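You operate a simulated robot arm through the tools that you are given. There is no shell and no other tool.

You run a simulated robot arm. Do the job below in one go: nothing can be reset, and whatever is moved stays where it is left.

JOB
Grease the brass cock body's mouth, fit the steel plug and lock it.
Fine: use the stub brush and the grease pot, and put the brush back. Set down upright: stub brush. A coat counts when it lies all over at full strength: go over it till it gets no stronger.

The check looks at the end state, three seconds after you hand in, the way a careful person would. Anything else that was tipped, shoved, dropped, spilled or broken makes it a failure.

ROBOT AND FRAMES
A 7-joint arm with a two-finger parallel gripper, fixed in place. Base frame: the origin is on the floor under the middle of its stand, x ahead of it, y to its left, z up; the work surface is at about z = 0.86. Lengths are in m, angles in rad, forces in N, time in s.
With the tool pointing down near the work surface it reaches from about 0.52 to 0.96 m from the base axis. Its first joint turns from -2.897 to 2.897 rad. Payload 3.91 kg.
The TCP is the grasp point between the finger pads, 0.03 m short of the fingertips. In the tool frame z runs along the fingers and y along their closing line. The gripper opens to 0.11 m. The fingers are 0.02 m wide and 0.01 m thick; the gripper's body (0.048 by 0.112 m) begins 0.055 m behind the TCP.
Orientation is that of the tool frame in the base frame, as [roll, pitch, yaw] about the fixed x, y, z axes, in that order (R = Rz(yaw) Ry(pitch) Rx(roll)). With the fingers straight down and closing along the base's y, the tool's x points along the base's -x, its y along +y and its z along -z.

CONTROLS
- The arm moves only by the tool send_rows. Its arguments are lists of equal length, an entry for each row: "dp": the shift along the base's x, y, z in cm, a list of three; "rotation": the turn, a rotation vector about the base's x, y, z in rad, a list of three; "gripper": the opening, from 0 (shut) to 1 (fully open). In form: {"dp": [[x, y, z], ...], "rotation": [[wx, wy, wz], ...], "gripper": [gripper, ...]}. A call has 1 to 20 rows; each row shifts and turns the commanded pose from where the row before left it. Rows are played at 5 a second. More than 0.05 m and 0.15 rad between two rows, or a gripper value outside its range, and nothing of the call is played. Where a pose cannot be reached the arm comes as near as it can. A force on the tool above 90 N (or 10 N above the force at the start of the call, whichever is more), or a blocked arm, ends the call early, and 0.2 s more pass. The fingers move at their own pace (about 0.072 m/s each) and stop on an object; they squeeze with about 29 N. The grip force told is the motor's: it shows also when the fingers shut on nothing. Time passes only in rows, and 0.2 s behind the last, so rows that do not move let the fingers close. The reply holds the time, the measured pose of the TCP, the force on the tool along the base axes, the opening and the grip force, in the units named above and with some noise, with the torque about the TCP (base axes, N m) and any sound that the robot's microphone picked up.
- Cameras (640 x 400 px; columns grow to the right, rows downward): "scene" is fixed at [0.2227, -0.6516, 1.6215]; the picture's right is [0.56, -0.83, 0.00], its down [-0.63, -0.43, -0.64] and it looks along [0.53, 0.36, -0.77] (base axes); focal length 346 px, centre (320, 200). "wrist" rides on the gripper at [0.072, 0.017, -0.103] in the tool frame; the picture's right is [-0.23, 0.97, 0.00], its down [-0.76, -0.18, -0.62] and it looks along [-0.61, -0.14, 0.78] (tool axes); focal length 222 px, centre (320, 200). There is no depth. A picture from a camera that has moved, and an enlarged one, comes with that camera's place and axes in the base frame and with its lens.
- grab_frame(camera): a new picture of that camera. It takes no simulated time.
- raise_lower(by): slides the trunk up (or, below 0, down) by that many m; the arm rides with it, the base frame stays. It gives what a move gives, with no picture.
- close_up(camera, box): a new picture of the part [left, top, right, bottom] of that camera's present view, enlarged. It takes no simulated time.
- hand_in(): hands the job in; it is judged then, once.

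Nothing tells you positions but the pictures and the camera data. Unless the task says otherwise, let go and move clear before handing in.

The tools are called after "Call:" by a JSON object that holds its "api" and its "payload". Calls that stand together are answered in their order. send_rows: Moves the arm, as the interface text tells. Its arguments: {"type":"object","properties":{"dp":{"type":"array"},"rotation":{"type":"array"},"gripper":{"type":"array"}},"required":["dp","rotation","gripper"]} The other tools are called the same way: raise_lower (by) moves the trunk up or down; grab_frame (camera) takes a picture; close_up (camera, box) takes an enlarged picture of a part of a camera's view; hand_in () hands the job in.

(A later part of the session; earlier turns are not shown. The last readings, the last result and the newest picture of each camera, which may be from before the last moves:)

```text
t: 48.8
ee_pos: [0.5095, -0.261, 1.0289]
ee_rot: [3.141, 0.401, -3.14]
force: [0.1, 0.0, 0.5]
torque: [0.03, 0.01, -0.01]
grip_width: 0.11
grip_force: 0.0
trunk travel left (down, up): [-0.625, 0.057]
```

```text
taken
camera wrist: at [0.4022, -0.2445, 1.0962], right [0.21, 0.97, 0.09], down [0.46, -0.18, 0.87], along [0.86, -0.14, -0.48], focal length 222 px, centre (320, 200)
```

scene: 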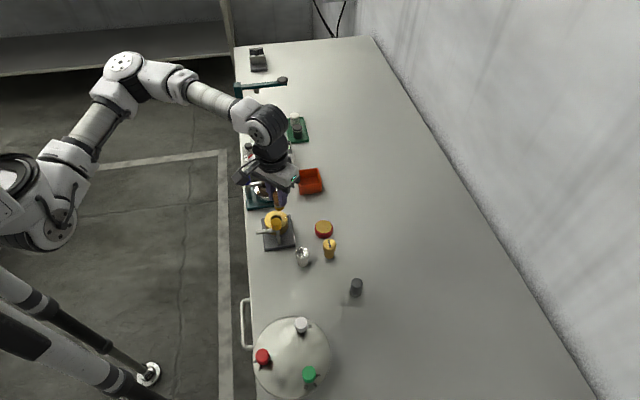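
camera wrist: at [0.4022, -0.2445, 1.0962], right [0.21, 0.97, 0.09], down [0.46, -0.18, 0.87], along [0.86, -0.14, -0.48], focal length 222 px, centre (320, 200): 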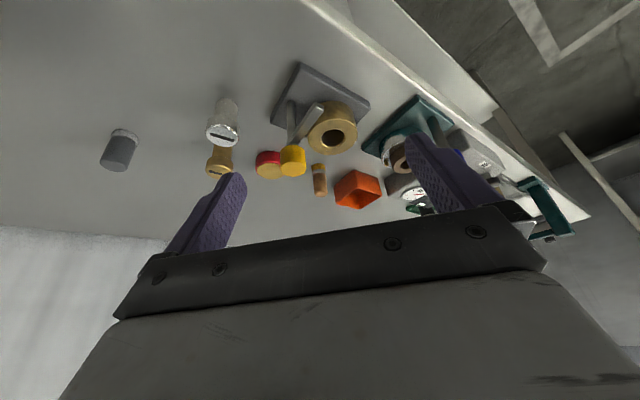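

Call:
{"api": "close_up", "payload": {"camera": "wrist", "box": [312, 118, 352, 152]}}

Call:
{"api": "close_up", "payload": {"camera": "scene", "box": [255, 195, 305, 245]}}

Call:
{"api": "close_up", "payload": {"camera": "wrist", "box": [255, 60, 375, 200]}}

```text
11.76 times, centred on (332, 135) of wrist
camera zoom: at [0.4022, -0.2445, 1.0962], right [0.21, 0.97, 0.09], down [0.46, -0.18, 0.87], along [0.86, -0.14, -0.48], focal length 2613 px, centre (179, 965)
```

zoom: 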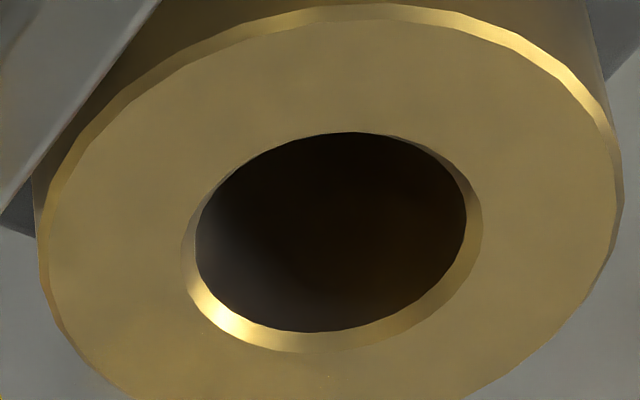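

```text
8.00 times, centred on (280, 220) of scene
camera zoom: at [0.2227, -0.6516, 1.6215], right [0.56, -0.83, 0.0], down [-0.63, -0.43, -0.64], along [0.53, 0.36, -0.77], focal length 2769 px, centre (640, 40)
```

zoom: 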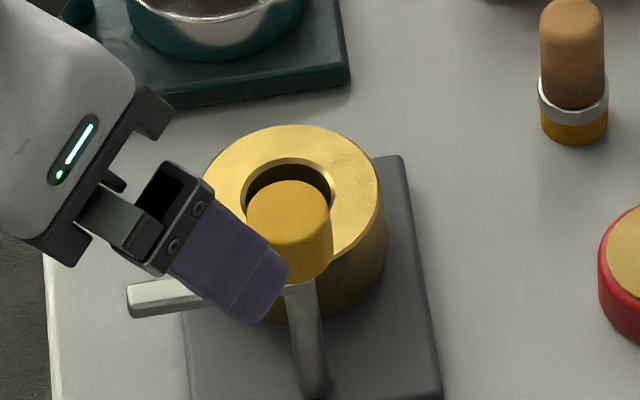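

```text
2.86 times, centred on (315, 130) of wrist
camera zoom: at [0.4022, -0.2445, 1.0962], right [0.21, 0.97, 0.09], down [0.46, -0.18, 0.87], along [0.86, -0.14, -0.48], focal length 635 px, centre (334, 400)
```

zoom: 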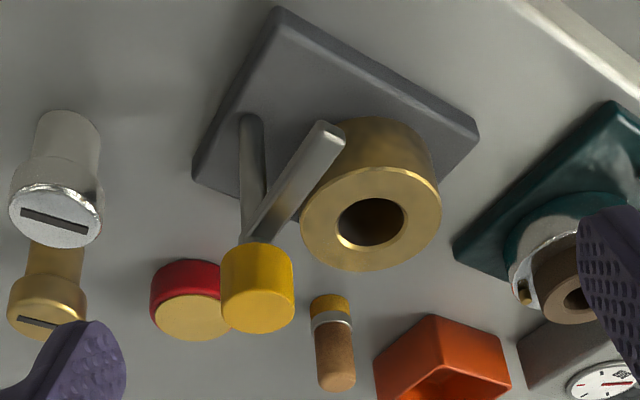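

The specks on the +x part of the top ring remain with the gripper away, so I'll enlarge that area.

Call:
{"api": "close_up", "payload": {"camera": "scene", "box": [272, 208, 292, 222]}}

Call:
{"api": "close_up", "payload": {"camera": "scene", "box": [281, 210, 291, 218]}}

Call:
{"api": "close_up", "payload": {"camera": "wrist", "box": [320, 138, 344, 154]}}

```text
16.00 times, centred on (282, 215) of scene
camera zoom: at [0.2227, -0.6516, 1.6215], right [0.56, -0.83, 0.0], down [-0.63, -0.43, -0.64], along [0.53, 0.36, -0.77], focal length 5538 px, centre (928, -40)
```

zoom: 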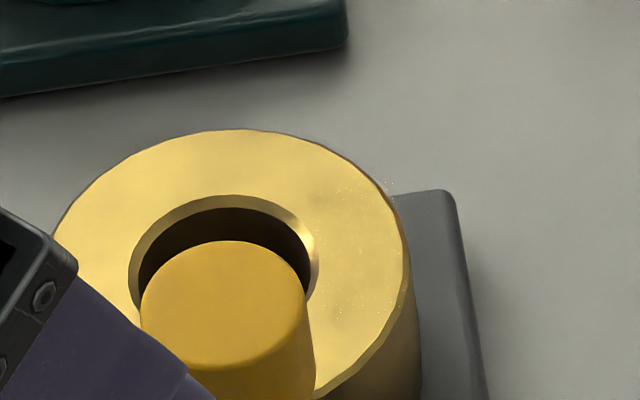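

```text
16.00 times, centred on (286, 214) of scene
camera zoom: at [0.2227, -0.6516, 1.6215], right [0.56, -0.83, 0.0], down [-0.63, -0.43, -0.64], along [0.53, 0.36, -0.77], focal length 5538 px, centre (864, -24)
```

zoom: 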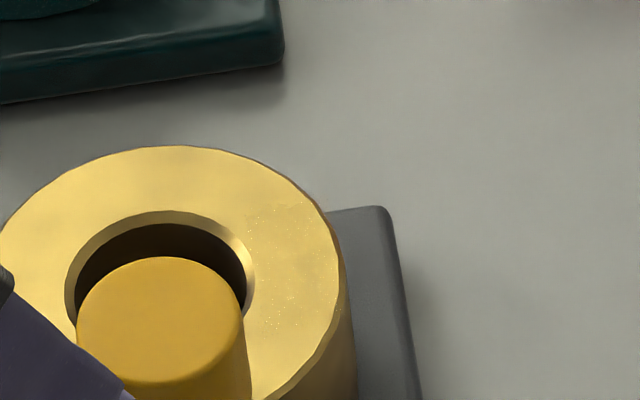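

```text
16.00 times, centred on (332, 146) of wrist
camera zoom: at [0.4022, -0.2445, 1.0962], right [0.21, 0.97, 0.09], down [0.46, -0.18, 0.87], along [0.86, -0.14, -0.48], focal length 3554 px, centre (128, 1064)
```

zoom: 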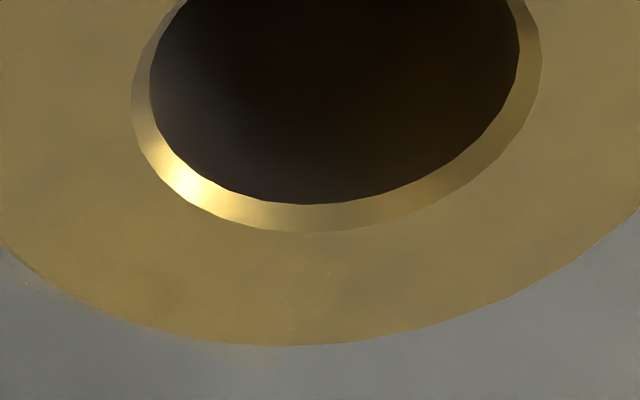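

Call:
{"api": "close_up", "payload": {"camera": "scene", "box": [250, 200, 306, 256]}}

Call:
{"api": "close_up", "payload": {"camera": "wrist", "box": [305, 100, 365, 160]}}

```text
7.14 times, centred on (278, 228) of scene
camera zoom: at [0.2227, -0.6516, 1.6215], right [0.56, -0.83, 0.0], down [-0.63, -0.43, -0.64], along [0.53, 0.36, -0.77], focal length 2472 px, centre (620, 0)
```

zoom: 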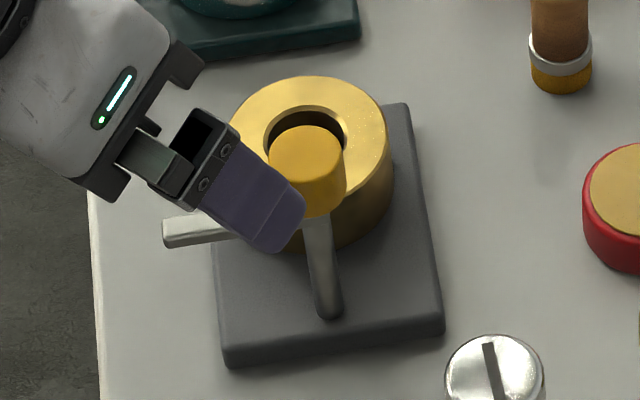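

```text
6.67 times, centred on (335, 130) of wrist
camera zoom: at [0.4022, -0.2445, 1.0962], right [0.21, 0.97, 0.09], down [0.46, -0.18, 0.87], along [0.86, -0.14, -0.48], focal length 1481 px, centre (220, 667)
```

zoom: 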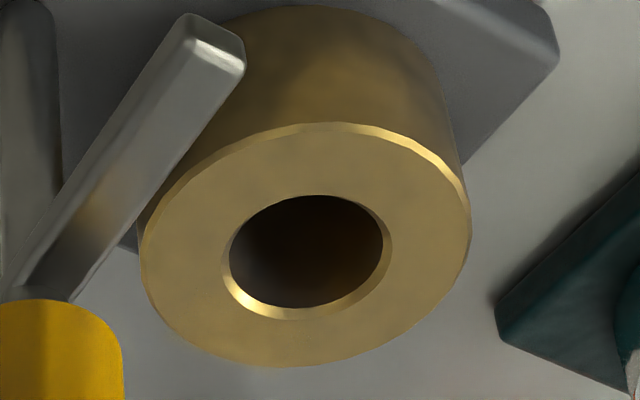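

The faint specks on the +x side of the rim were not there at the start, so a very thin coat may be starting. I'll regrip the brush properly and reload it, then do a longer controlled rub to see how the coat builds.

Call:
{"api": "send_rows", "payload": {"dp": [[3.96, -0.57, 0], [3.96, -0.57, 0], [3.96, -0.57, 0], [3.96, -0.57, 0], [3.95, -0.57, 0], [0, 0, 0], [0, 0, -2.5], [0, 0, -2.5], [0, 0, 0]], "rotation": [[0, 0.1, 0], [0, 0.1, 0], [0, 0.1, 0], [0, 0.1, 0], [0, 0, 0], [0, 0, 0], [0, 0, 0], [0, 0, 0], [0, 0, 0]], "gripper": [1, 0.8, 0.6, 0.42, 0.42, 0.42, 0.42, 0.42, 0.42]}}

Call:
{"api": "close_up", "payload": {"camera": "wrist", "box": [270, 80, 370, 200]}}

```text
t: 50.8
ee_pos: [0.7061, -0.2941, 0.9854]
ee_rot: [3.141, 0.0, 3.141]
force: [-0.2, 0.0, 0.6]
torque: [-0.03, 0.02, 0.02]
grip_width: 0.0461
grip_force: 0.0
trunk travel left (down, up): [-0.625, 0.057]
```

```text
3.33 times, centred on (320, 140) of wrist
camera zoom: at [0.6346, -0.2763, 1.0896], right [0.23, 0.97, 0.0], down [0.76, -0.18, 0.62], along [0.61, -0.14, -0.78], focal length 740 px, centre (320, 400)
```

zoom: 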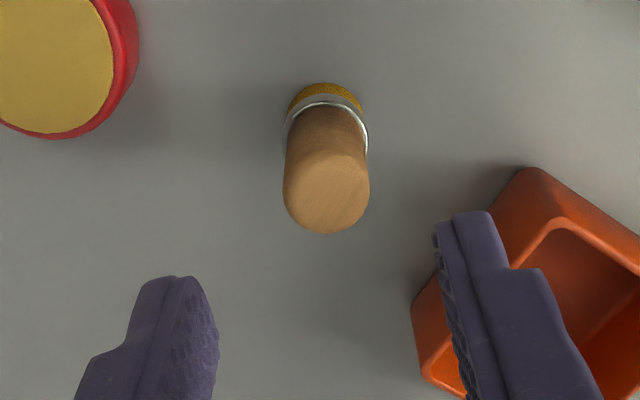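

The brush is about 2 mm toward +y of the gripper centre. I'll trim, descend and grip the upper handle again.

Call:
{"api": "send_rows", "payload": {"dp": [[0.05, 0.17, -1.5], [0, 0, -2.5], [0, 0, -2.0], [0, 0, 0], [0, 0, 0], [0, 0, 0], [0, 0, 0], [0, 0, 0]], "rotation": [[0, 0, 0], [0, 0, 0], [0, 0, 0], [0, 0, 0], [0, 0, 0], [0, 0, 0], [0, 0, 0], [0, 0, 0]], "gripper": [0.42, 0.42, 0.42, 0.42, 0.2, 0, 0, 0]}}

Call:
{"api": "close_up", "payload": {"camera": "wrist", "box": [250, 60, 390, 220]}}

```text
t: 52.6
ee_pos: [0.7081, -0.291, 0.9226]
ee_rot: [-3.141, 0.001, 3.141]
force: [-0.6, 0.1, -0.4]
torque: [0.02, 0.02, -0.01]
grip_width: 0.0201
grip_force: 29.0
trunk travel left (down, up): [-0.625, 0.057]
```

```text
2.50 times, centred on (320, 140) of wrist
camera zoom: at [0.6348, -0.2738, 1.0275], right [0.23, 0.97, 0.0], down [0.76, -0.18, 0.62], along [0.61, -0.14, -0.78], focal length 555 px, centre (320, 350)
```

zoom: 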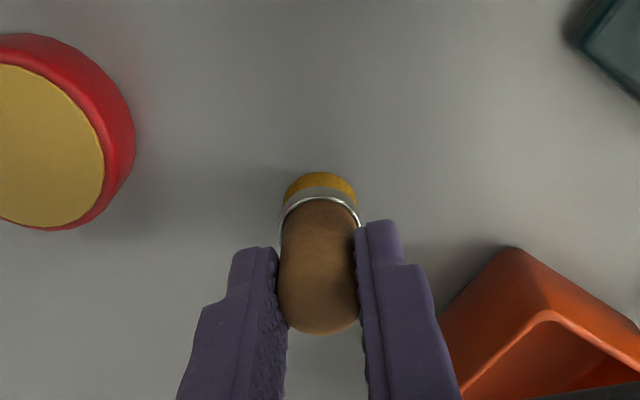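

Regripped as at the start, tip about 62 mm below the TCP. I'll reload it in the pot with a gentle press.

Call:
{"api": "send_rows", "payload": {"dp": [[0, 0, 3.5], [0, 0, 3.5], [-1.4, -2.3, 0], [-1.4, -2.3, 0], [-1.4, -2.34, 0], [0, 0, 0], [0, 0, -2.2], [0, 0, -2.2], [0, 0, 0]], "rotation": [[0, 0, 0], [0, 0, 0], [0, 0, 0], [0, 0, 0], [0, 0, 0], [0, 0, 0], [0, 0, 0], [0, 0, 0], [0, 0, 0]], "gripper": [0, 0, 0, 0, 0, 0, 0, 0, 0]}}

Call:
{"api": "close_up", "payload": {"camera": "wrist", "box": [250, 60, 390, 220]}}

```text
t: 54.6
ee_pos: [0.6652, -0.3554, 0.9501]
ee_rot: [-3.141, 0.0, -3.141]
force: [-0.3, 0.2, -0.1]
torque: [0.01, -0.01, 0.0]
grip_width: 0.02
grip_force: 28.7
trunk travel left (down, up): [-0.625, 0.057]
```

```text
2.50 times, centred on (320, 140) of wrist
camera zoom: at [0.594, -0.3379, 1.0536], right [0.23, 0.97, 0.0], down [0.76, -0.18, 0.62], along [0.61, -0.14, -0.78], focal length 555 px, centre (320, 350)
```

zoom: 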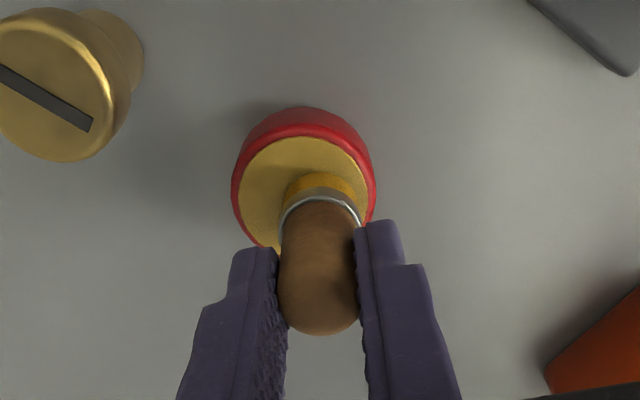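

Call:
{"api": "send_rows", "payload": {"dp": [[0, -0.4, 0], [0, 0, -0.3], [0, 0, -0.2], [0, 0, -0.1], [0, 0, 0]], "rotation": [[0, 0, 0], [0, 0, 0], [0, 0, 0], [0, 0, 0], [0, 0, 0]], "gripper": [0, 0, 0, 0, 0]}}

```text
t: 55.8
ee_pos: [0.6668, -0.362, 0.9449]
ee_rot: [-3.14, 0.004, -3.141]
force: [2.3, 3.9, 18.5]
torque: [0.25, -0.09, -0.02]
grip_width: 0.0201
grip_force: 28.8
trunk travel left (down, up): [-0.625, 0.057]
```

Loaded again. I'll lift and carry it to the brass body's mouth, then centre using the camera pose.

Call:
{"api": "send_rows", "payload": {"dp": [[0, 0, 1], [0, 0, 2.5], [0, 0, 2.2], [-2.1, 3.6, 0], [-2.1, 3.6, 0], [-2.1, 3.6, 0], [0, 0, 0], [0, 0, 0]], "rotation": [[0, 0, 0], [0, 0, 0], [0, 0, 0], [0, 0, 0], [0, 0, 0], [0, 0, 0], [0, 0, 0], [0, 0, 0]], "gripper": [0, 0, 0, 0, 0, 0, 0, 0]}}

Call:
{"api": "close_up", "payload": {"camera": "wrist", "box": [250, 60, 390, 220]}}

Call:
{"api": "close_up", "payload": {"camera": "scene", "box": [260, 195, 300, 235]}}

```text
t: 57.6
ee_pos: [0.6029, -0.2556, 1.0006]
ee_rot: [-3.141, 0.001, 3.141]
force: [0.3, 0.4, -0.4]
torque: [0.01, 0.01, 0.01]
grip_width: 0.0202
grip_force: 29.3
trunk travel left (down, up): [-0.625, 0.057]
```

```text
2.50 times, centred on (320, 140) of wrist
camera zoom: at [0.5315, -0.238, 1.1052], right [0.23, 0.97, 0.0], down [0.76, -0.18, 0.62], along [0.61, -0.14, -0.78], focal length 555 px, centre (320, 350)
```

zoom: 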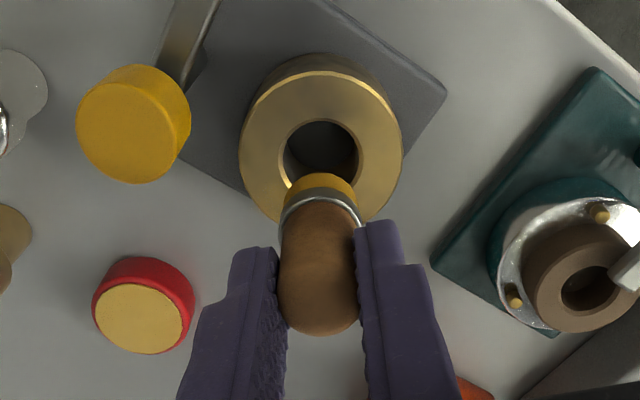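

```text
10.00 times, centred on (280, 215) of scene
camera zoom: at [0.2227, -0.6516, 1.6215], right [0.56, -0.83, 0.0], down [-0.63, -0.43, -0.64], along [0.53, 0.36, -0.77], focal length 3461 px, centre (720, 50)
```

zoom: 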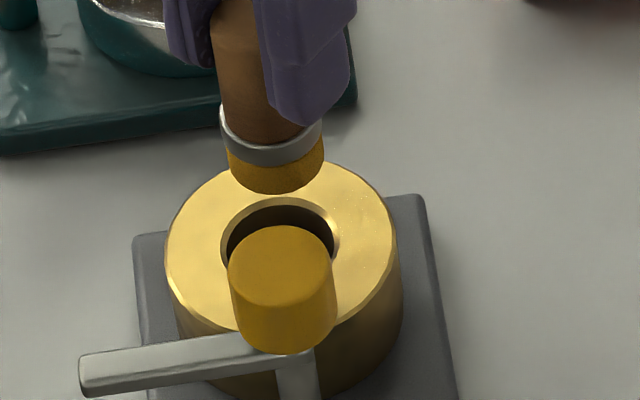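

Both brush and hole are in line. I'll descend in stages, checking force and pose.

Call:
{"api": "send_rows", "payload": {"dp": [[0, 0, -1.5], [0, 0, -1.2], [0, 0, -0.4], [0, 0, 0]], "rotation": [[0, 0, 0], [0, 0, 0], [0, 0, 0], [0, 0, 0]], "gripper": [0, 0, 0, 0]}}

Call:
{"api": "close_up", "payload": {"camera": "wrist", "box": [270, 90, 370, 190]}}

```text
t: 58.6
ee_pos: [0.6039, -0.2541, 0.9696]
ee_rot: [-3.141, 0.0, 3.141]
force: [-0.2, 0.0, -0.4]
torque: [0.02, -0.01, -0.01]
grip_width: 0.02
grip_force: 28.7
trunk travel left (down, up): [-0.625, 0.057]
```

```text
4.00 times, centred on (320, 140) of wrist
camera zoom: at [0.532, -0.2376, 1.074], right [0.23, 0.97, 0.0], down [0.76, -0.18, 0.62], along [0.61, -0.14, -0.78], focal length 888 px, centre (320, 440)
```

zoom: 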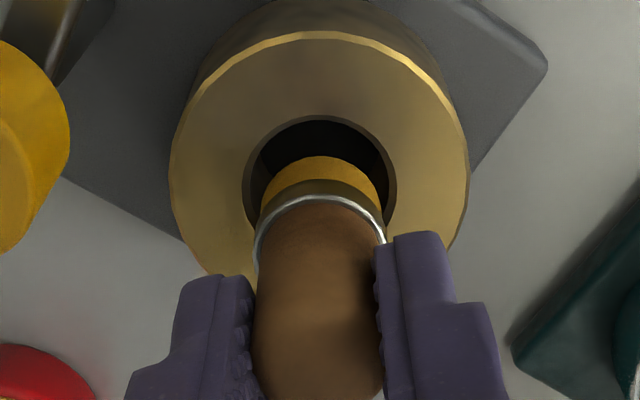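

Call:
{"api": "send_rows", "payload": {"dp": [[0, -0.05, -0.4], [0, 0, -0.4], [0, 0, -0.3], [0, 0, 0]], "rotation": [[0, 0, 0], [0, 0, 0], [0, 0, 0], [0, 0, 0]], "gripper": [0, 0, 0, 0]}}

Call:
{"api": "close_up", "payload": {"camera": "wrist", "box": [270, 90, 370, 190]}}

```text
t: 59.6
ee_pos: [0.6024, -0.2542, 0.9574]
ee_rot: [3.141, 0.001, 3.141]
force: [-2.7, 4.6, 11.5]
torque: [0.2, -0.02, -0.02]
grip_width: 0.0205
grip_force: 28.9
trunk travel left (down, up): [-0.625, 0.057]
```

```text
4.00 times, centred on (320, 140) of wrist
camera zoom: at [0.5306, -0.2383, 1.062], right [0.23, 0.97, 0.0], down [0.76, -0.18, 0.62], along [0.61, -0.14, -0.78], focal length 888 px, centre (320, 440)
```

zoom: 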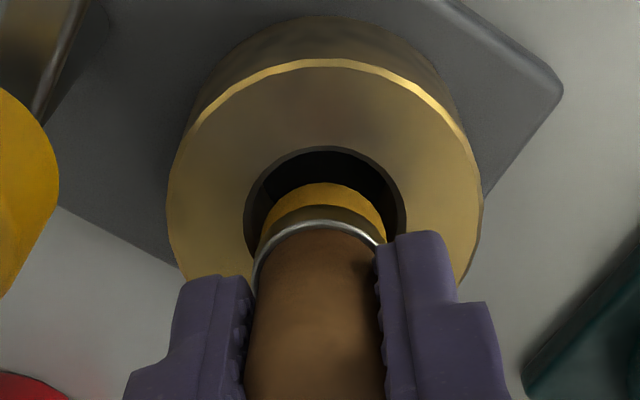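

The geometry now makes sense: the body top is nearer z 0.905 and the hole centre nearer x 0.599, and the brush only slides up in the grip when it lands on the rim. I'll raise, shift to x 0.599 and go in there.

Call:
{"api": "send_rows", "payload": {"dp": [[0, 0, 0.8], [-0.42, 0.05, 0], [0, 0, 0], [0, 0, -0.4], [0, 0, -0.4], [0, 0, 0]], "rotation": [[0, 0, 0], [0, 0, 0], [0, 0, 0], [0, 0, 0], [0, 0, 0], [0, 0, 0]], "gripper": [0, 0, 0, 0, 0, 0]}}

Call:
{"api": "close_up", "payload": {"camera": "wrist", "box": [270, 90, 370, 190]}}

```text
t: 61.0
ee_pos: [0.5978, -0.2553, 0.9581]
ee_rot: [-3.141, -0.001, 3.141]
force: [1.1, -0.6, -0.5]
torque: [0.01, 0.0, -0.01]
grip_width: 0.0205
grip_force: 28.8
trunk travel left (down, up): [-0.625, 0.057]
```

```text
4.00 times, centred on (320, 140) of wrist
camera zoom: at [0.526, -0.2382, 1.0612], right [0.23, 0.97, 0.0], down [0.76, -0.18, 0.62], along [0.61, -0.14, -0.78], focal length 888 px, centre (320, 440)
```

zoom: 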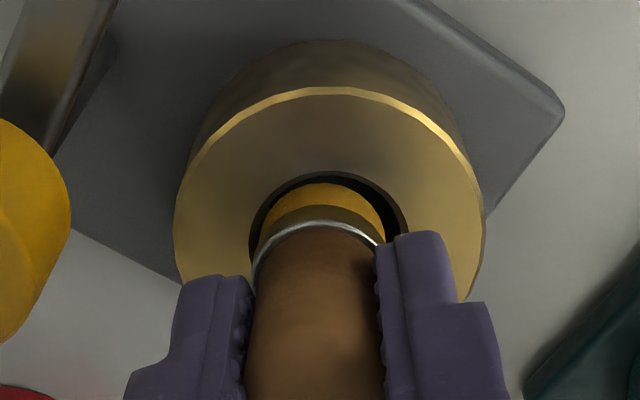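

Nearly centred; a millimetre trim and then 4 mm into the mouth.

Call:
{"api": "send_rows", "payload": {"dp": [[0.12, 0.08, 0], [0, 0, -0.2], [0, 0, -0.2], [0, 0, 0]], "rotation": [[0, 0, 0], [0, 0, 0], [0, 0, 0], [0, 0, 0]], "gripper": [0, 0, 0, 0]}}

Call:
{"api": "close_up", "payload": {"camera": "wrist", "box": [270, 90, 370, 190]}}

```text
t: 62.0
ee_pos: [0.5993, -0.2543, 0.9549]
ee_rot: [-3.141, -0.001, 3.14]
force: [0.7, -1.3, 0.8]
torque: [0.0, 0.02, -0.06]
grip_width: 0.0205
grip_force: 29.4
trunk travel left (down, up): [-0.625, 0.057]
```

```text
4.00 times, centred on (320, 140) of wrist
camera zoom: at [0.5274, -0.237, 1.0586], right [0.23, 0.97, 0.0], down [0.76, -0.18, 0.62], along [0.61, -0.14, -0.78], focal length 888 px, centre (320, 440)
```

zoom: 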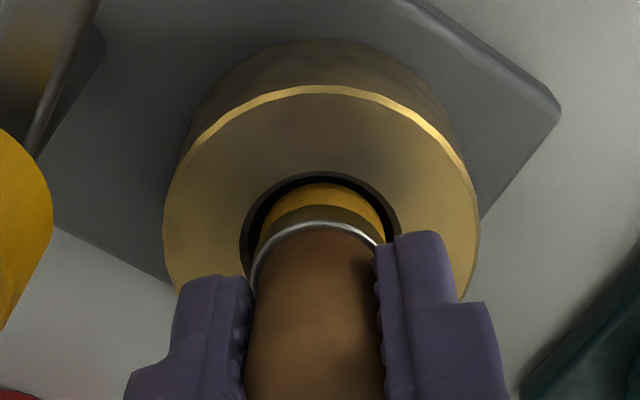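

The brush is concentric now. I'll go slightly deeper and sweep a full circle pressing the bristles lightly into the wall all round.

Call:
{"api": "send_rows", "payload": {"dp": [[0, 0, -0.25], [0, 0, -0.2], [0, 0, 0]], "rotation": [[0, 0, 0], [0, 0, 0], [0, 0, 0]], "gripper": [0, 0, 0]}}

```text
t: 62.8
ee_pos: [0.6006, -0.2551, 0.95]
ee_rot: [3.14, 0.001, 3.141]
force: [0.3, 0.2, -0.5]
torque: [0.02, 0.03, -0.03]
grip_width: 0.0202
grip_force: 28.5
trunk travel left (down, up): [-0.625, 0.057]
```

Call:
{"api": "send_rows", "payload": {"dp": [[0.32, 0, 0], [-0.0244, 0.1225, 0], [-0.0693, 0.1038, 0], [-0.1038, 0.0693, 0], [-0.1225, 0.0244, 0], [-0.1225, -0.0244, 0], [-0.1038, -0.0693, 0], [-0.0693, -0.1038, 0], [-0.0244, -0.1225, 0], [0.0244, -0.1225, 0], [0.0693, -0.1038, 0], [0.1038, -0.0693, 0], [0.1225, -0.0244, 0], [0.1225, 0.0244, 0], [0.1038, 0.0693, 0], [0.0693, 0.1038, 0], [0.0244, 0.1225, 0], [0, 0, 0]], "rotation": [[0, 0, 0], [0, 0, 0], [0, 0, 0], [0, 0, 0], [0, 0, 0], [0, 0, 0], [0, 0, 0], [0, 0, 0], [0, 0, 0], [0, 0, 0], [0, 0, 0], [0, 0, 0], [0, 0, 0], [0, 0, 0], [0, 0, 0], [0, 0, 0], [0, 0, 0], [0, 0, 0]], "gripper": [0, 0, 0, 0, 0, 0, 0, 0, 0, 0, 0, 0, 0, 0, 0, 0, 0, 0]}}

Call:
{"api": "close_up", "payload": {"camera": "wrist", "box": [270, 90, 370, 190]}}

Call:
{"api": "close_up", "payload": {"camera": "scene", "box": [260, 195, 300, 235]}}

```text
t: 66.6
ee_pos: [0.6026, -0.2553, 0.9518]
ee_rot: [-3.14, -0.002, 3.139]
force: [-16.5, -0.8, 0.2]
torque: [-0.02, 0.79, -0.02]
grip_width: 0.0202
grip_force: 29.3
trunk travel left (down, up): [-0.625, 0.057]
```

```text
4.00 times, centred on (320, 140) of wrist
camera zoom: at [0.531, -0.237, 1.0557], right [0.23, 0.97, 0.0], down [0.76, -0.18, 0.62], along [0.61, -0.14, -0.78], focal length 888 px, centre (320, 440)
```

zoom: 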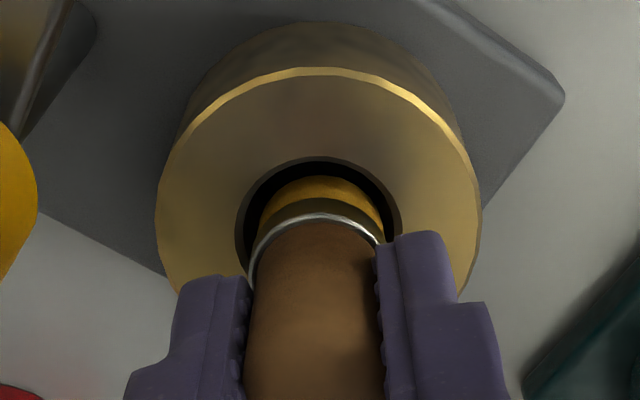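

```text
10.00 times, centred on (280, 215) of scene
camera zoom: at [0.2227, -0.6516, 1.6215], right [0.56, -0.83, 0.0], down [-0.63, -0.43, -0.64], along [0.53, 0.36, -0.77], focal length 3461 px, centre (720, 50)
```

zoom: 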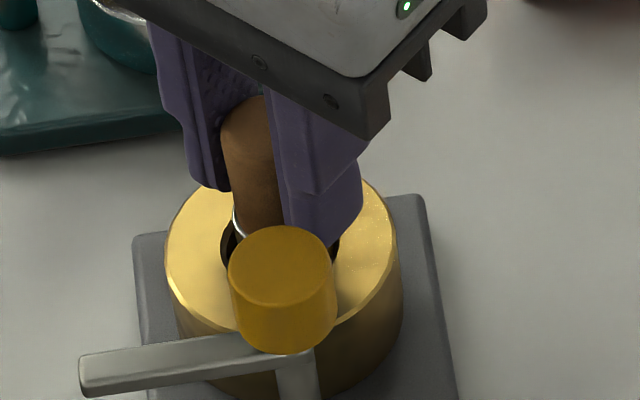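

Contact was strongest on +x (16 N). I'll return to centre, lift and inspect the mouth.

Call:
{"api": "send_rows", "payload": {"dp": [[-0.38, 0, 0], [0, 0, 2], [0, 0, 2], [3, 0, 1], [0, 0, 0]], "rotation": [[0, 0, 0], [0, 0, 0], [0, 0, 0], [0, 0, 0], [0, 0, 0]], "gripper": [0, 0, 0, 0, 0]}}

Call:
{"api": "close_up", "payload": {"camera": "wrist", "box": [270, 50, 370, 140]}}

Call:
{"api": "close_up", "payload": {"camera": "scene", "box": [260, 195, 300, 235]}}

Call:
{"api": "close_up", "payload": {"camera": "wrist", "box": [295, 75, 335, 105]}}

```text
t: 67.8
ee_pos: [0.6289, -0.2537, 0.9987]
ee_rot: [-3.14, 0.0, 3.142]
force: [0.3, -0.1, -0.1]
torque: [-0.01, 0.0, 0.01]
grip_width: 0.0205
grip_force: 28.6
trunk travel left (down, up): [-0.625, 0.057]
```

```text
4.44 times, centred on (320, 95) of wrist
camera zoom: at [0.5566, -0.2357, 1.1023], right [0.23, 0.97, 0.0], down [0.76, -0.18, 0.62], along [0.61, -0.14, -0.78], focal length 987 px, centre (320, 667)
```

zoom: 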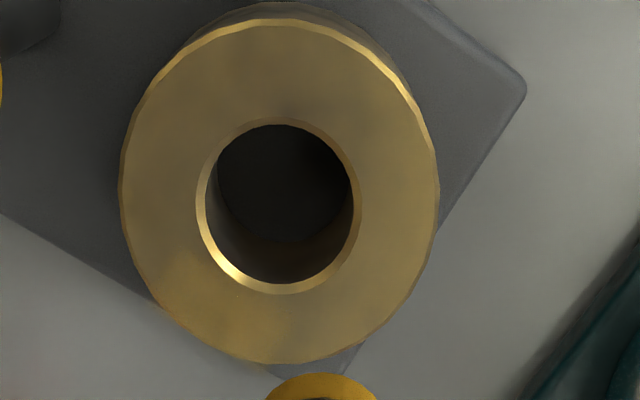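

```text
10.00 times, centred on (280, 215) of scene
camera zoom: at [0.2227, -0.6516, 1.6215], right [0.56, -0.83, 0.0], down [-0.63, -0.43, -0.64], along [0.53, 0.36, -0.77], focal length 3461 px, centre (720, 50)
```

zoom: 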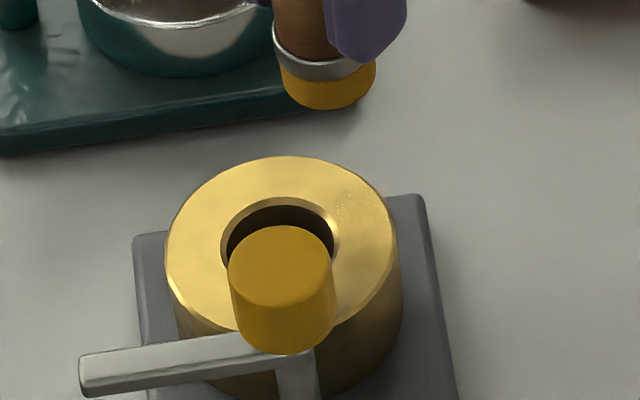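

```text
13.33 times, centred on (315, 90) of wrist
camera zoom: at [0.5566, -0.2357, 1.1023], right [0.23, 0.97, 0.0], down [0.76, -0.18, 0.62], along [0.61, -0.14, -0.78], focal length 2962 px, centre (387, 1667)
```

zoom: 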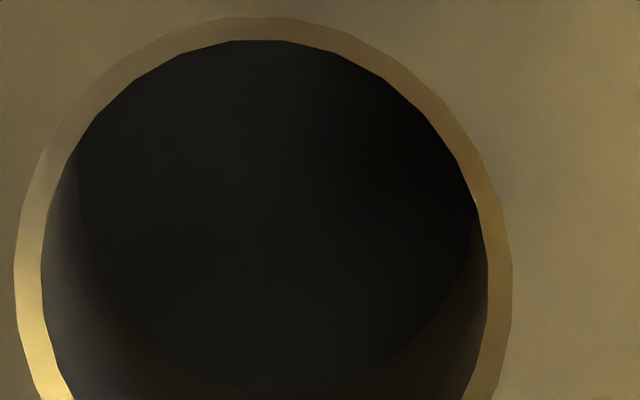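

There is a faint amber blotch on the +x/-y part of the top ring. I'll look at the surroundings too, including the bench between pot and body, to understand where grease is landing.

Call:
{"api": "close_up", "payload": {"camera": "wrist", "box": [280, 85, 330, 140]}}

Call:
{"api": "close_up", "payload": {"camera": "scene", "box": [280, 205, 340, 265]}}

Call:
{"api": "close_up", "payload": {"camera": "scene", "box": [284, 205, 300, 217]}}

Call:
{"api": "close_up", "payload": {"camera": "wrist", "box": [200, 60, 360, 160]}}

```text
7.27 times, centred on (305, 112) of wrist
camera zoom: at [0.5566, -0.2357, 1.1023], right [0.23, 0.97, 0.0], down [0.76, -0.18, 0.62], along [0.61, -0.14, -0.78], focal length 1615 px, centre (429, 836)
```

zoom: 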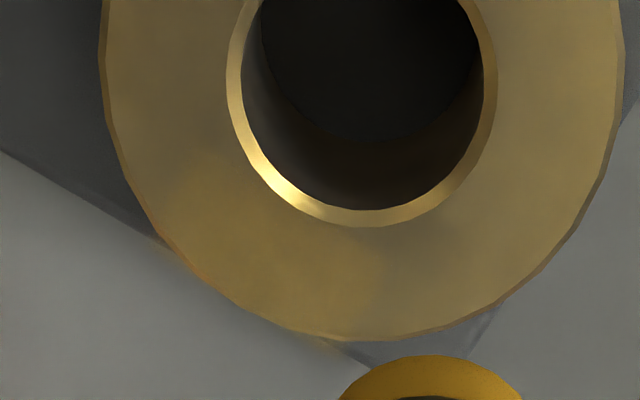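

```text
6.67 times, centred on (310, 235) of scene
camera zoom: at [0.2227, -0.6516, 1.6215], right [0.56, -0.83, 0.0], down [-0.63, -0.43, -0.64], along [0.53, 0.36, -0.77], focal length 2307 px, centre (387, -33)
```

zoom: 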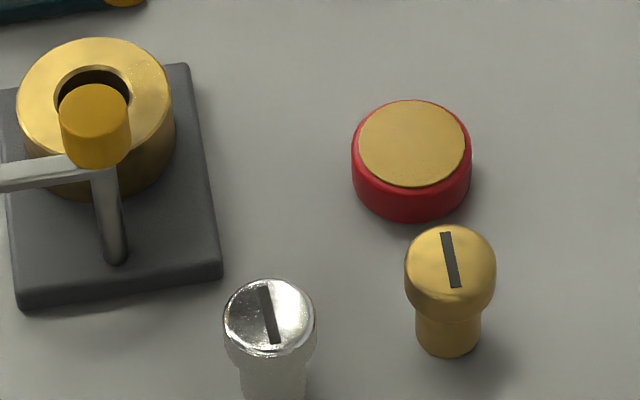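

```text
16.00 times, centred on (292, 211) of scene
camera zoom: at [0.2227, -0.6516, 1.6215], right [0.56, -0.83, 0.0], down [-0.63, -0.43, -0.64], along [0.53, 0.36, -0.77], focal length 5538 px, centre (768, 24)
```

zoom: 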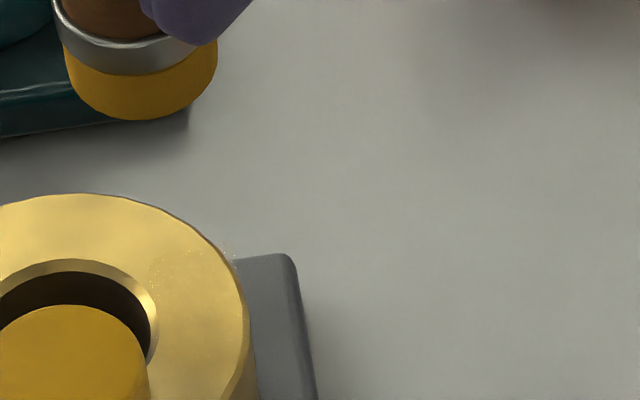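

```text
4.00 times, centred on (280, 110) of wrist
camera zoom: at [0.5566, -0.2357, 1.1023], right [0.23, 0.97, 0.0], down [0.76, -0.18, 0.62], along [0.61, -0.14, -0.78], focal length 888 px, centre (480, 560)
```

zoom: 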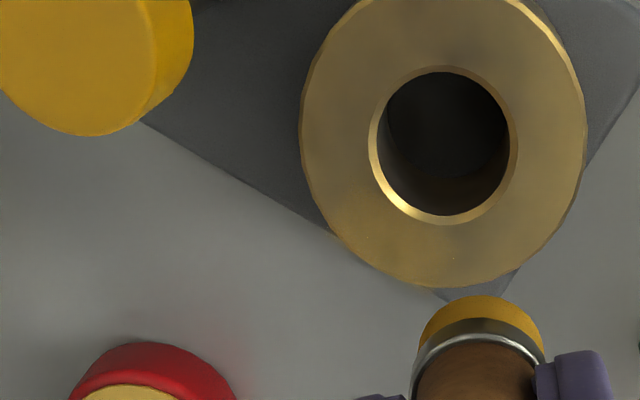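

There is a faint translucent amber patch about 25 mm out from the mouth's axis, on the top face around -40°. So the coat does seem to lie on the top face of the ring. I'll test by pressing the bristles squarely on the top face at the +y side and checking for a new patch.

Call:
{"api": "send_rows", "payload": {"dp": [[-3.0, 2.28, 0], [0, 0, 0], [0, 0, -1.8], [0, 0, -1.7], [0, 0, 0]], "rotation": [[0, 0, 0], [0, 0, 0], [0, 0, 0], [0, 0, 0], [0, 0, 0]], "gripper": [0, 0, 0, 0, 0]}}

Call:
{"api": "close_up", "payload": {"camera": "wrist", "box": [270, 90, 370, 190]}}

```text
t: 69.0
ee_pos: [0.5983, -0.2332, 0.9645]
ee_rot: [-3.141, 0.0, 3.141]
force: [0.2, -0.3, -0.5]
torque: [0.03, 0.0, 0.01]
grip_width: 0.0201
grip_force: 29.2
trunk travel left (down, up): [-0.625, 0.057]
```

```text
4.00 times, centred on (320, 140) of wrist
camera zoom: at [0.5266, -0.2145, 1.0671], right [0.23, 0.97, 0.0], down [0.76, -0.18, 0.62], along [0.61, -0.14, -0.78], focal length 888 px, centre (320, 440)
```

zoom: 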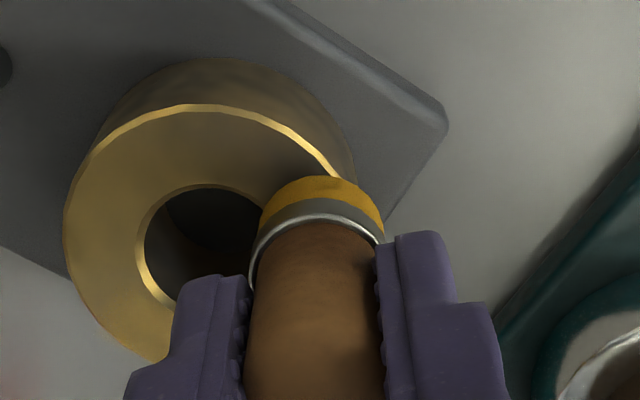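

Call:
{"api": "send_rows", "payload": {"dp": [[0, 0, -0.3], [0, 0, -0.2], [0, 0, -0.1], [0, 0, 0]], "rotation": [[0, 0, 0], [0, 0, 0], [0, 0, 0], [0, 0, 0]], "gripper": [0, 0, 0, 0]}}

```text
t: 70.0
ee_pos: [0.6, -0.2314, 0.9575]
ee_rot: [-3.141, 0.0, 3.14]
force: [1.7, -0.1, 4.4]
torque: [-0.06, 0.02, -0.01]
grip_width: 0.02
grip_force: 28.6
trunk travel left (down, up): [-0.625, 0.057]
```

Light contact, about 4 N. I'll rub here back and forth for a couple of seconds and then lift away to look.

Call:
{"api": "send_rows", "payload": {"dp": [[0.3, 0, -0.03], [-0.3, 0, 0], [-0.3, 0, 0], [0.3, 0, 0], [0.3, 0, 0], [-0.3, 0, 0], [-0.3, 0, 0], [0.3, 0, 0], [0, 0, 0]], "rotation": [[0, 0, 0], [0, 0, 0], [0, 0, 0], [0, 0, 0], [0, 0, 0], [0, 0, 0], [0, 0, 0], [0, 0, 0], [0, 0, 0]], "gripper": [0, 0, 0, 0, 0, 0, 0, 0, 0]}}

Call:
{"api": "send_rows", "payload": {"dp": [[0, 0, 2], [0, 0, 2], [3, -2.28, 0], [0, 0, 0]], "rotation": [[0, 0, 0], [0, 0, 0], [0, 0, 0], [0, 0, 0]], "gripper": [0, 0, 0, 0]}}

Call:
{"api": "close_up", "payload": {"camera": "wrist", "box": [270, 50, 370, 140]}}

Call:
{"api": "close_up", "payload": {"camera": "scene", "box": [260, 195, 300, 235]}}

```text
t: 72.0
ee_pos: [0.5982, -0.2308, 0.9576]
ee_rot: [3.141, 0.001, 3.14]
force: [-2.2, -0.1, 4.7]
torque: [-0.04, 0.17, -0.01]
grip_width: 0.0202
grip_force: 29.1
trunk travel left (down, up): [-0.625, 0.057]
```

```text
t: 73.0
ee_pos: [0.631, -0.2553, 1.0021]
ee_rot: [-3.141, 0.0, -3.14]
force: [0.7, -0.3, 1.0]
torque: [-0.04, 0.0, 0.01]
grip_width: 0.0203
grip_force: 28.5
trunk travel left (down, up): [-0.625, 0.057]
```

```text
4.44 times, centred on (320, 95) of wrist
camera zoom: at [0.5589, -0.2381, 1.1051], right [0.23, 0.97, 0.0], down [0.76, -0.18, 0.62], along [0.61, -0.14, -0.78], focal length 987 px, centre (320, 667)
```

zoom: 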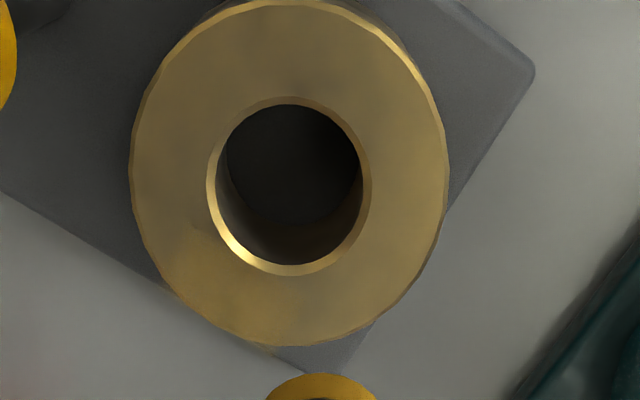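

```text
10.00 times, centred on (280, 215) of scene
camera zoom: at [0.2227, -0.6516, 1.6215], right [0.56, -0.83, 0.0], down [-0.63, -0.43, -0.64], along [0.53, 0.36, -0.77], focal length 3461 px, centre (720, 50)
```

zoom: 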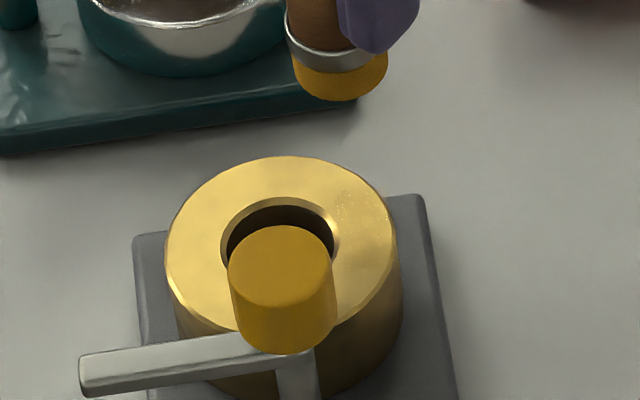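

The +y face shows nothing new, while the faint patch at -40° is still there. I'll examine that patch more closely from here.

Call:
{"api": "close_up", "payload": {"camera": "wrist", "box": [286, 96, 326, 132]}}

Call:
{"api": "close_up", "payload": {"camera": "wrist", "box": [290, 110, 316, 130]}}

Call:
{"api": "close_up", "payload": {"camera": "wrist", "box": [306, 100, 346, 136]}}

```text
11.11 times, centred on (306, 114) of wrist
camera zoom: at [0.5589, -0.2381, 1.1051], right [0.23, 0.97, 0.0], down [0.76, -0.18, 0.62], along [0.61, -0.14, -0.78], focal length 2468 px, centre (476, 1156)
```

zoom: 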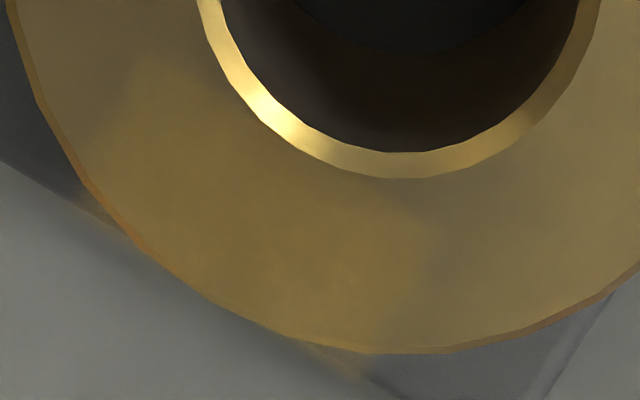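

```text
16.00 times, centred on (303, 120) of wrist
camera zoom: at [0.5589, -0.2381, 1.1051], right [0.23, 0.97, 0.0], down [0.76, -0.18, 0.62], along [0.61, -0.14, -0.78], focal length 3554 px, centre (592, 1480)
```

zoom: 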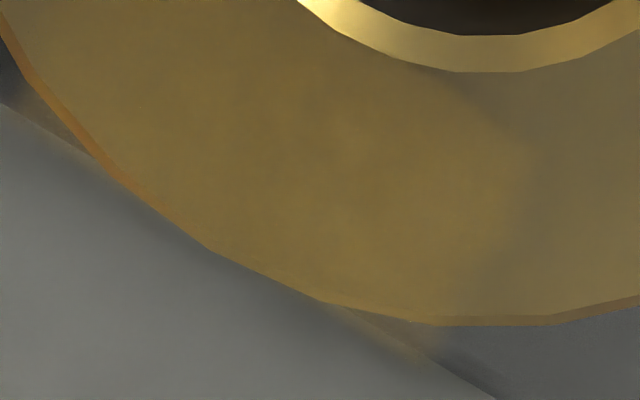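

```text
11.11 times, centred on (326, 118) of wrist
camera zoom: at [0.5589, -0.2381, 1.1051], right [0.23, 0.97, 0.0], down [0.76, -0.18, 0.62], along [0.61, -0.14, -0.78], focal length 2468 px, centre (253, 1111)
```

zoom: 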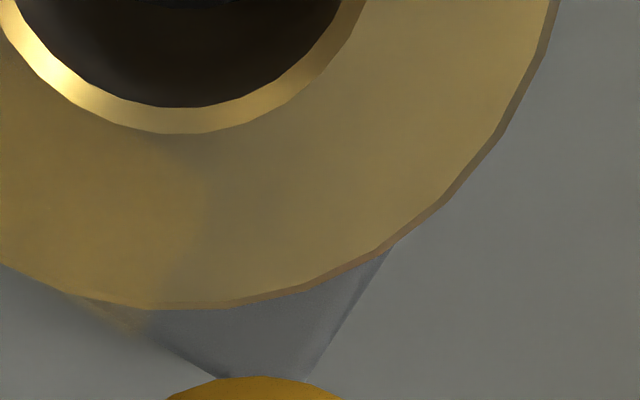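

I can't yet tell reflection from coat on the top face. The -y wall of the bore is the one lit in the wrist view, so I'll rub that wall for several seconds and check whether it turns amber.

Call:
{"api": "send_rows", "payload": {"dp": [[-3.0, 0, 0], [0, 0, 0], [0, 0, 0], [0, 0, -2], [0, 0, -1.5], [0, 0, 0]], "rotation": [[0, 0, 0], [0, 0, 0], [0, 0, 0], [0, 0, 0], [0, 0, 0], [0, 0, 0]], "gripper": [0, 0, 0, 0, 0, 0]}}

Call:
{"api": "close_up", "payload": {"camera": "wrist", "box": [270, 90, 370, 190]}}

```text
t: 74.4
ee_pos: [0.5987, -0.2551, 0.9655]
ee_rot: [-3.14, 0.0, -3.141]
force: [-0.4, -0.2, -0.2]
torque: [-0.01, 0.01, 0.03]
grip_width: 0.0201
grip_force: 29.7
trunk travel left (down, up): [-0.625, 0.057]
```

```text
4.00 times, centred on (320, 140) of wrist
camera zoom: at [0.5269, -0.2376, 1.069], right [0.23, 0.97, 0.0], down [0.76, -0.18, 0.62], along [0.61, -0.14, -0.78], focal length 888 px, centre (320, 440)
```

zoom: 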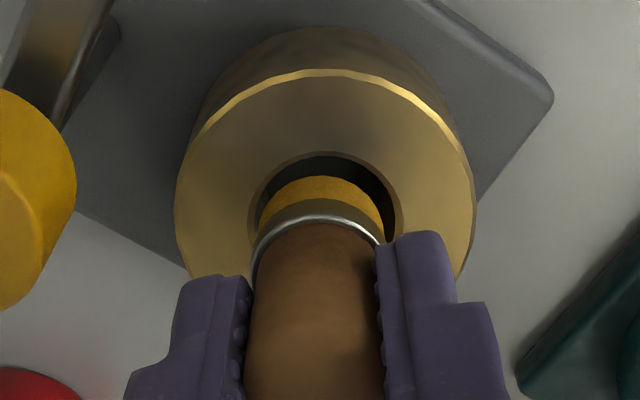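

Call:
{"api": "send_rows", "payload": {"dp": [[0, 0.05, -0.4], [0, 0, -0.4], [0, 0, 0]], "rotation": [[0, 0, 0], [0, 0, 0], [0, 0, 0]], "gripper": [0, 0, 0]}}

```text
t: 75.2
ee_pos: [0.5995, -0.2548, 0.9574]
ee_rot: [-3.141, 0.001, 3.141]
force: [0.5, -0.1, 0.0]
torque: [-0.02, 0.0, -0.01]
grip_width: 0.0202
grip_force: 29.4
trunk travel left (down, up): [-0.625, 0.057]
```

Call:
{"api": "send_rows", "payload": {"dp": [[0, 0, -0.3], [0, 0, -0.3], [0, 0, 0]], "rotation": [[0, 0, 0], [0, 0, 0], [0, 0, 0]], "gripper": [0, 0, 0]}}

```text
t: 76.0
ee_pos: [0.6002, -0.2556, 0.9505]
ee_rot: [-3.141, 0.0, -3.14]
force: [0.4, 0.0, -0.6]
torque: [-0.01, 0.02, 0.03]
grip_width: 0.0205
grip_force: 29.2
trunk travel left (down, up): [-0.625, 0.057]
```

Call:
{"api": "send_rows", "payload": {"dp": [[0, -0.2, 0], [0, -0.12, 0], [0.15, 0, 0], [-0.15, 0, 0], [-0.15, 0, 0], [0.15, 0, 0], [0, 0, 0.2], [0, 0, -0.2], [0.15, 0, 0], [-0.15, 0, 0], [-0.15, 0, 0], [0.15, 0, 0], [0, 0, 0.2], [0, 0, -0.2], [0.15, 0, 0], [-0.3, 0, 0], [0.15, 0, 0], [0, 0, 0]], "rotation": [[0, 0, 0], [0, 0, 0], [0, 0, 0], [0, 0, 0], [0, 0, 0], [0, 0, 0], [0, 0, 0], [0, 0, 0], [0, 0, 0], [0, 0, 0], [0, 0, 0], [0, 0, 0], [0, 0, 0], [0, 0, 0], [0, 0, 0], [0, 0, 0], [0, 0, 0], [0, 0, 0]], "gripper": [0, 0, 0, 0, 0, 0, 0, 0, 0, 0, 0, 0, 0, 0, 0, 0, 0, 0]}}

Call:
{"api": "send_rows", "payload": {"dp": [[0, 0.32, 0], [0, 0, 2], [0, 0, 2], [3, 0, 0], [0, 0, 0], [0, 0, 0]], "rotation": [[0, 0, 0], [0, 0, 0], [0, 0, 0], [0, 0, 0], [0, 0, 0], [0, 0, 0]], "gripper": [0, 0, 0, 0, 0, 0]}}

Call:
{"api": "close_up", "payload": {"camera": "wrist", "box": [270, 50, 370, 140]}}

Call:
{"api": "close_up", "payload": {"camera": "wrist", "box": [295, 75, 335, 111]}}

Call:
{"api": "close_up", "payload": {"camera": "scene", "box": [260, 195, 300, 235]}}

```text
t: 79.8
ee_pos: [0.5995, -0.2571, 0.9511]
ee_rot: [-3.141, 0.0, 3.141]
force: [0.9, 2.7, 0.7]
torque: [0.19, -0.02, -0.02]
grip_width: 0.0202
grip_force: 29.1
trunk travel left (down, up): [-0.625, 0.057]
```

```text
t: 81.2
ee_pos: [0.6312, -0.2526, 0.9895]
ee_rot: [-3.14, 0.002, -3.141]
force: [-0.1, 0.6, -0.1]
torque: [-0.02, -0.02, -0.01]
grip_width: 0.0201
grip_force: 29.1
trunk travel left (down, up): [-0.625, 0.057]
```

```text
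4.44 times, centred on (320, 95) of wrist
camera zoom: at [0.5592, -0.2369, 1.0942], right [0.23, 0.97, 0.0], down [0.76, -0.18, 0.62], along [0.61, -0.14, -0.78], focal length 987 px, centre (320, 667)
```

zoom: 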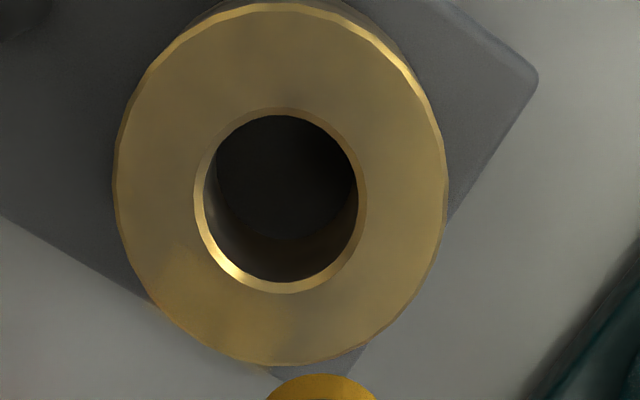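

```text
11.11 times, centred on (315, 93) of wrist
camera zoom: at [0.5592, -0.2369, 1.0942], right [0.23, 0.97, 0.0], down [0.76, -0.18, 0.62], along [0.61, -0.14, -0.78], focal length 2468 px, centre (376, 1389)
```

zoom: 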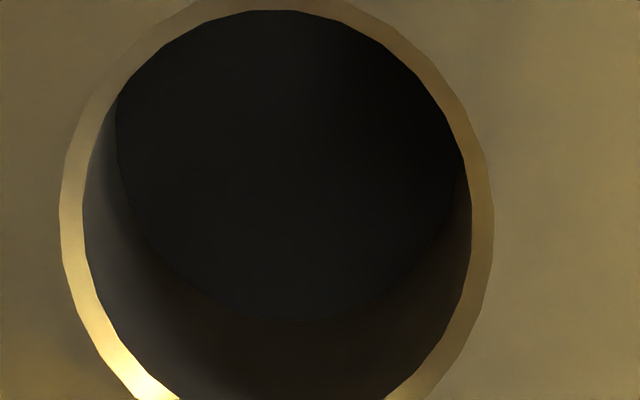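

```text
10.00 times, centred on (280, 215) of scene
camera zoom: at [0.2227, -0.6516, 1.6215], right [0.56, -0.83, 0.0], down [-0.63, -0.43, -0.64], along [0.53, 0.36, -0.77], focal length 3461 px, centre (720, 50)
```

zoom: 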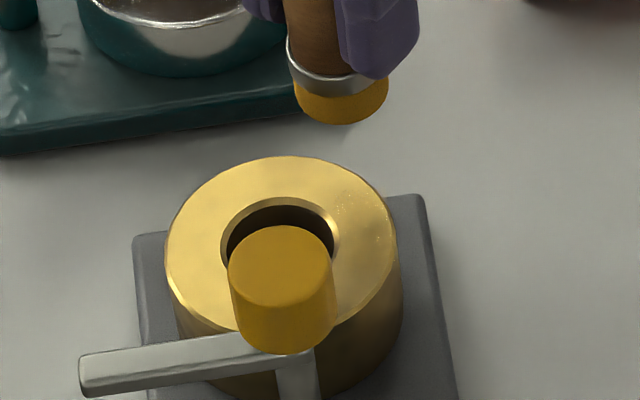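

The lit -y wall did not turn amber either. I'll check the +y top face, where I rubbed most, at high zoom for any tint at all.

Call:
{"api": "close_up", "payload": {"camera": "wrist", "box": [312, 66, 348, 106]}}

Call:
{"api": "close_up", "payload": {"camera": "wrist", "box": [284, 66, 320, 106]}}

Call:
{"api": "close_up", "payload": {"camera": "scene", "box": [266, 205, 282, 219]}}

Call:
{"api": "grab_frame", "payload": {"camera": "wrist"}}

```text
10.00 times, centred on (330, 86) of wrist
camera zoom: at [0.5592, -0.2369, 1.0942], right [0.23, 0.97, 0.0], down [0.76, -0.18, 0.62], along [0.61, -0.14, -0.78], focal length 2221 px, centre (220, 1340)
```

zoom: 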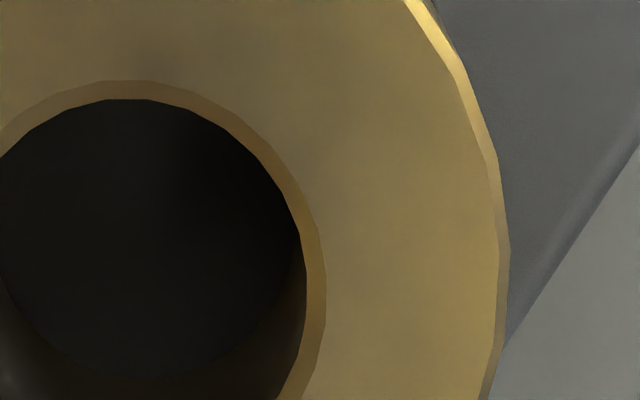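

```text
10.00 times, centred on (302, 86) of wrist
camera zoom: at [0.5592, -0.2369, 1.0942], right [0.23, 0.97, 0.0], down [0.76, -0.18, 0.62], along [0.61, -0.14, -0.78], focal length 2221 px, centre (500, 1340)
```

zoom: 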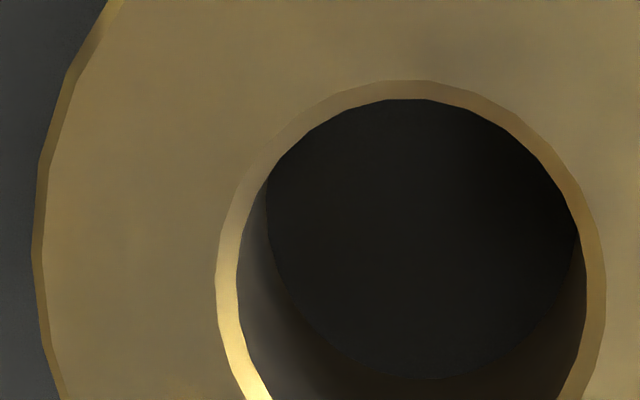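

```text
16.00 times, centred on (274, 212) of scene
camera zoom: at [0.2227, -0.6516, 1.6215], right [0.56, -0.83, 0.0], down [-0.63, -0.43, -0.64], along [0.53, 0.36, -0.77], focal length 5538 px, centre (1056, 8)
```

zoom: 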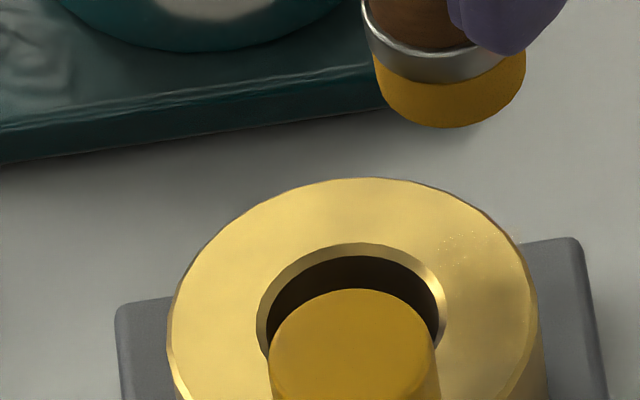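

```text
taken
camera wrist: at [0.5592, -0.2369, 1.0942], right [0.23, 0.97, 0.0], down [0.76, -0.18, 0.62], along [0.61, -0.14, -0.78], focal length 222 px, centre (320, 200)
```

wrist: 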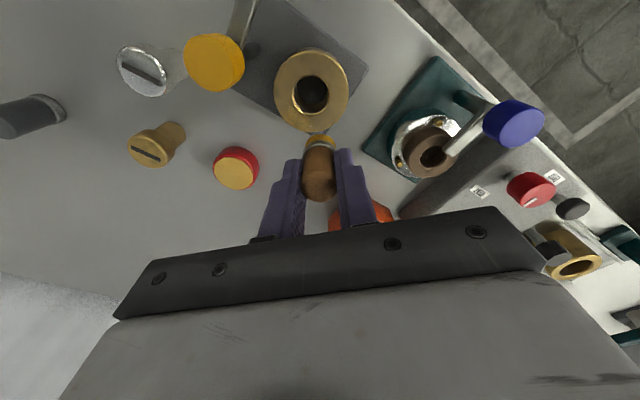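

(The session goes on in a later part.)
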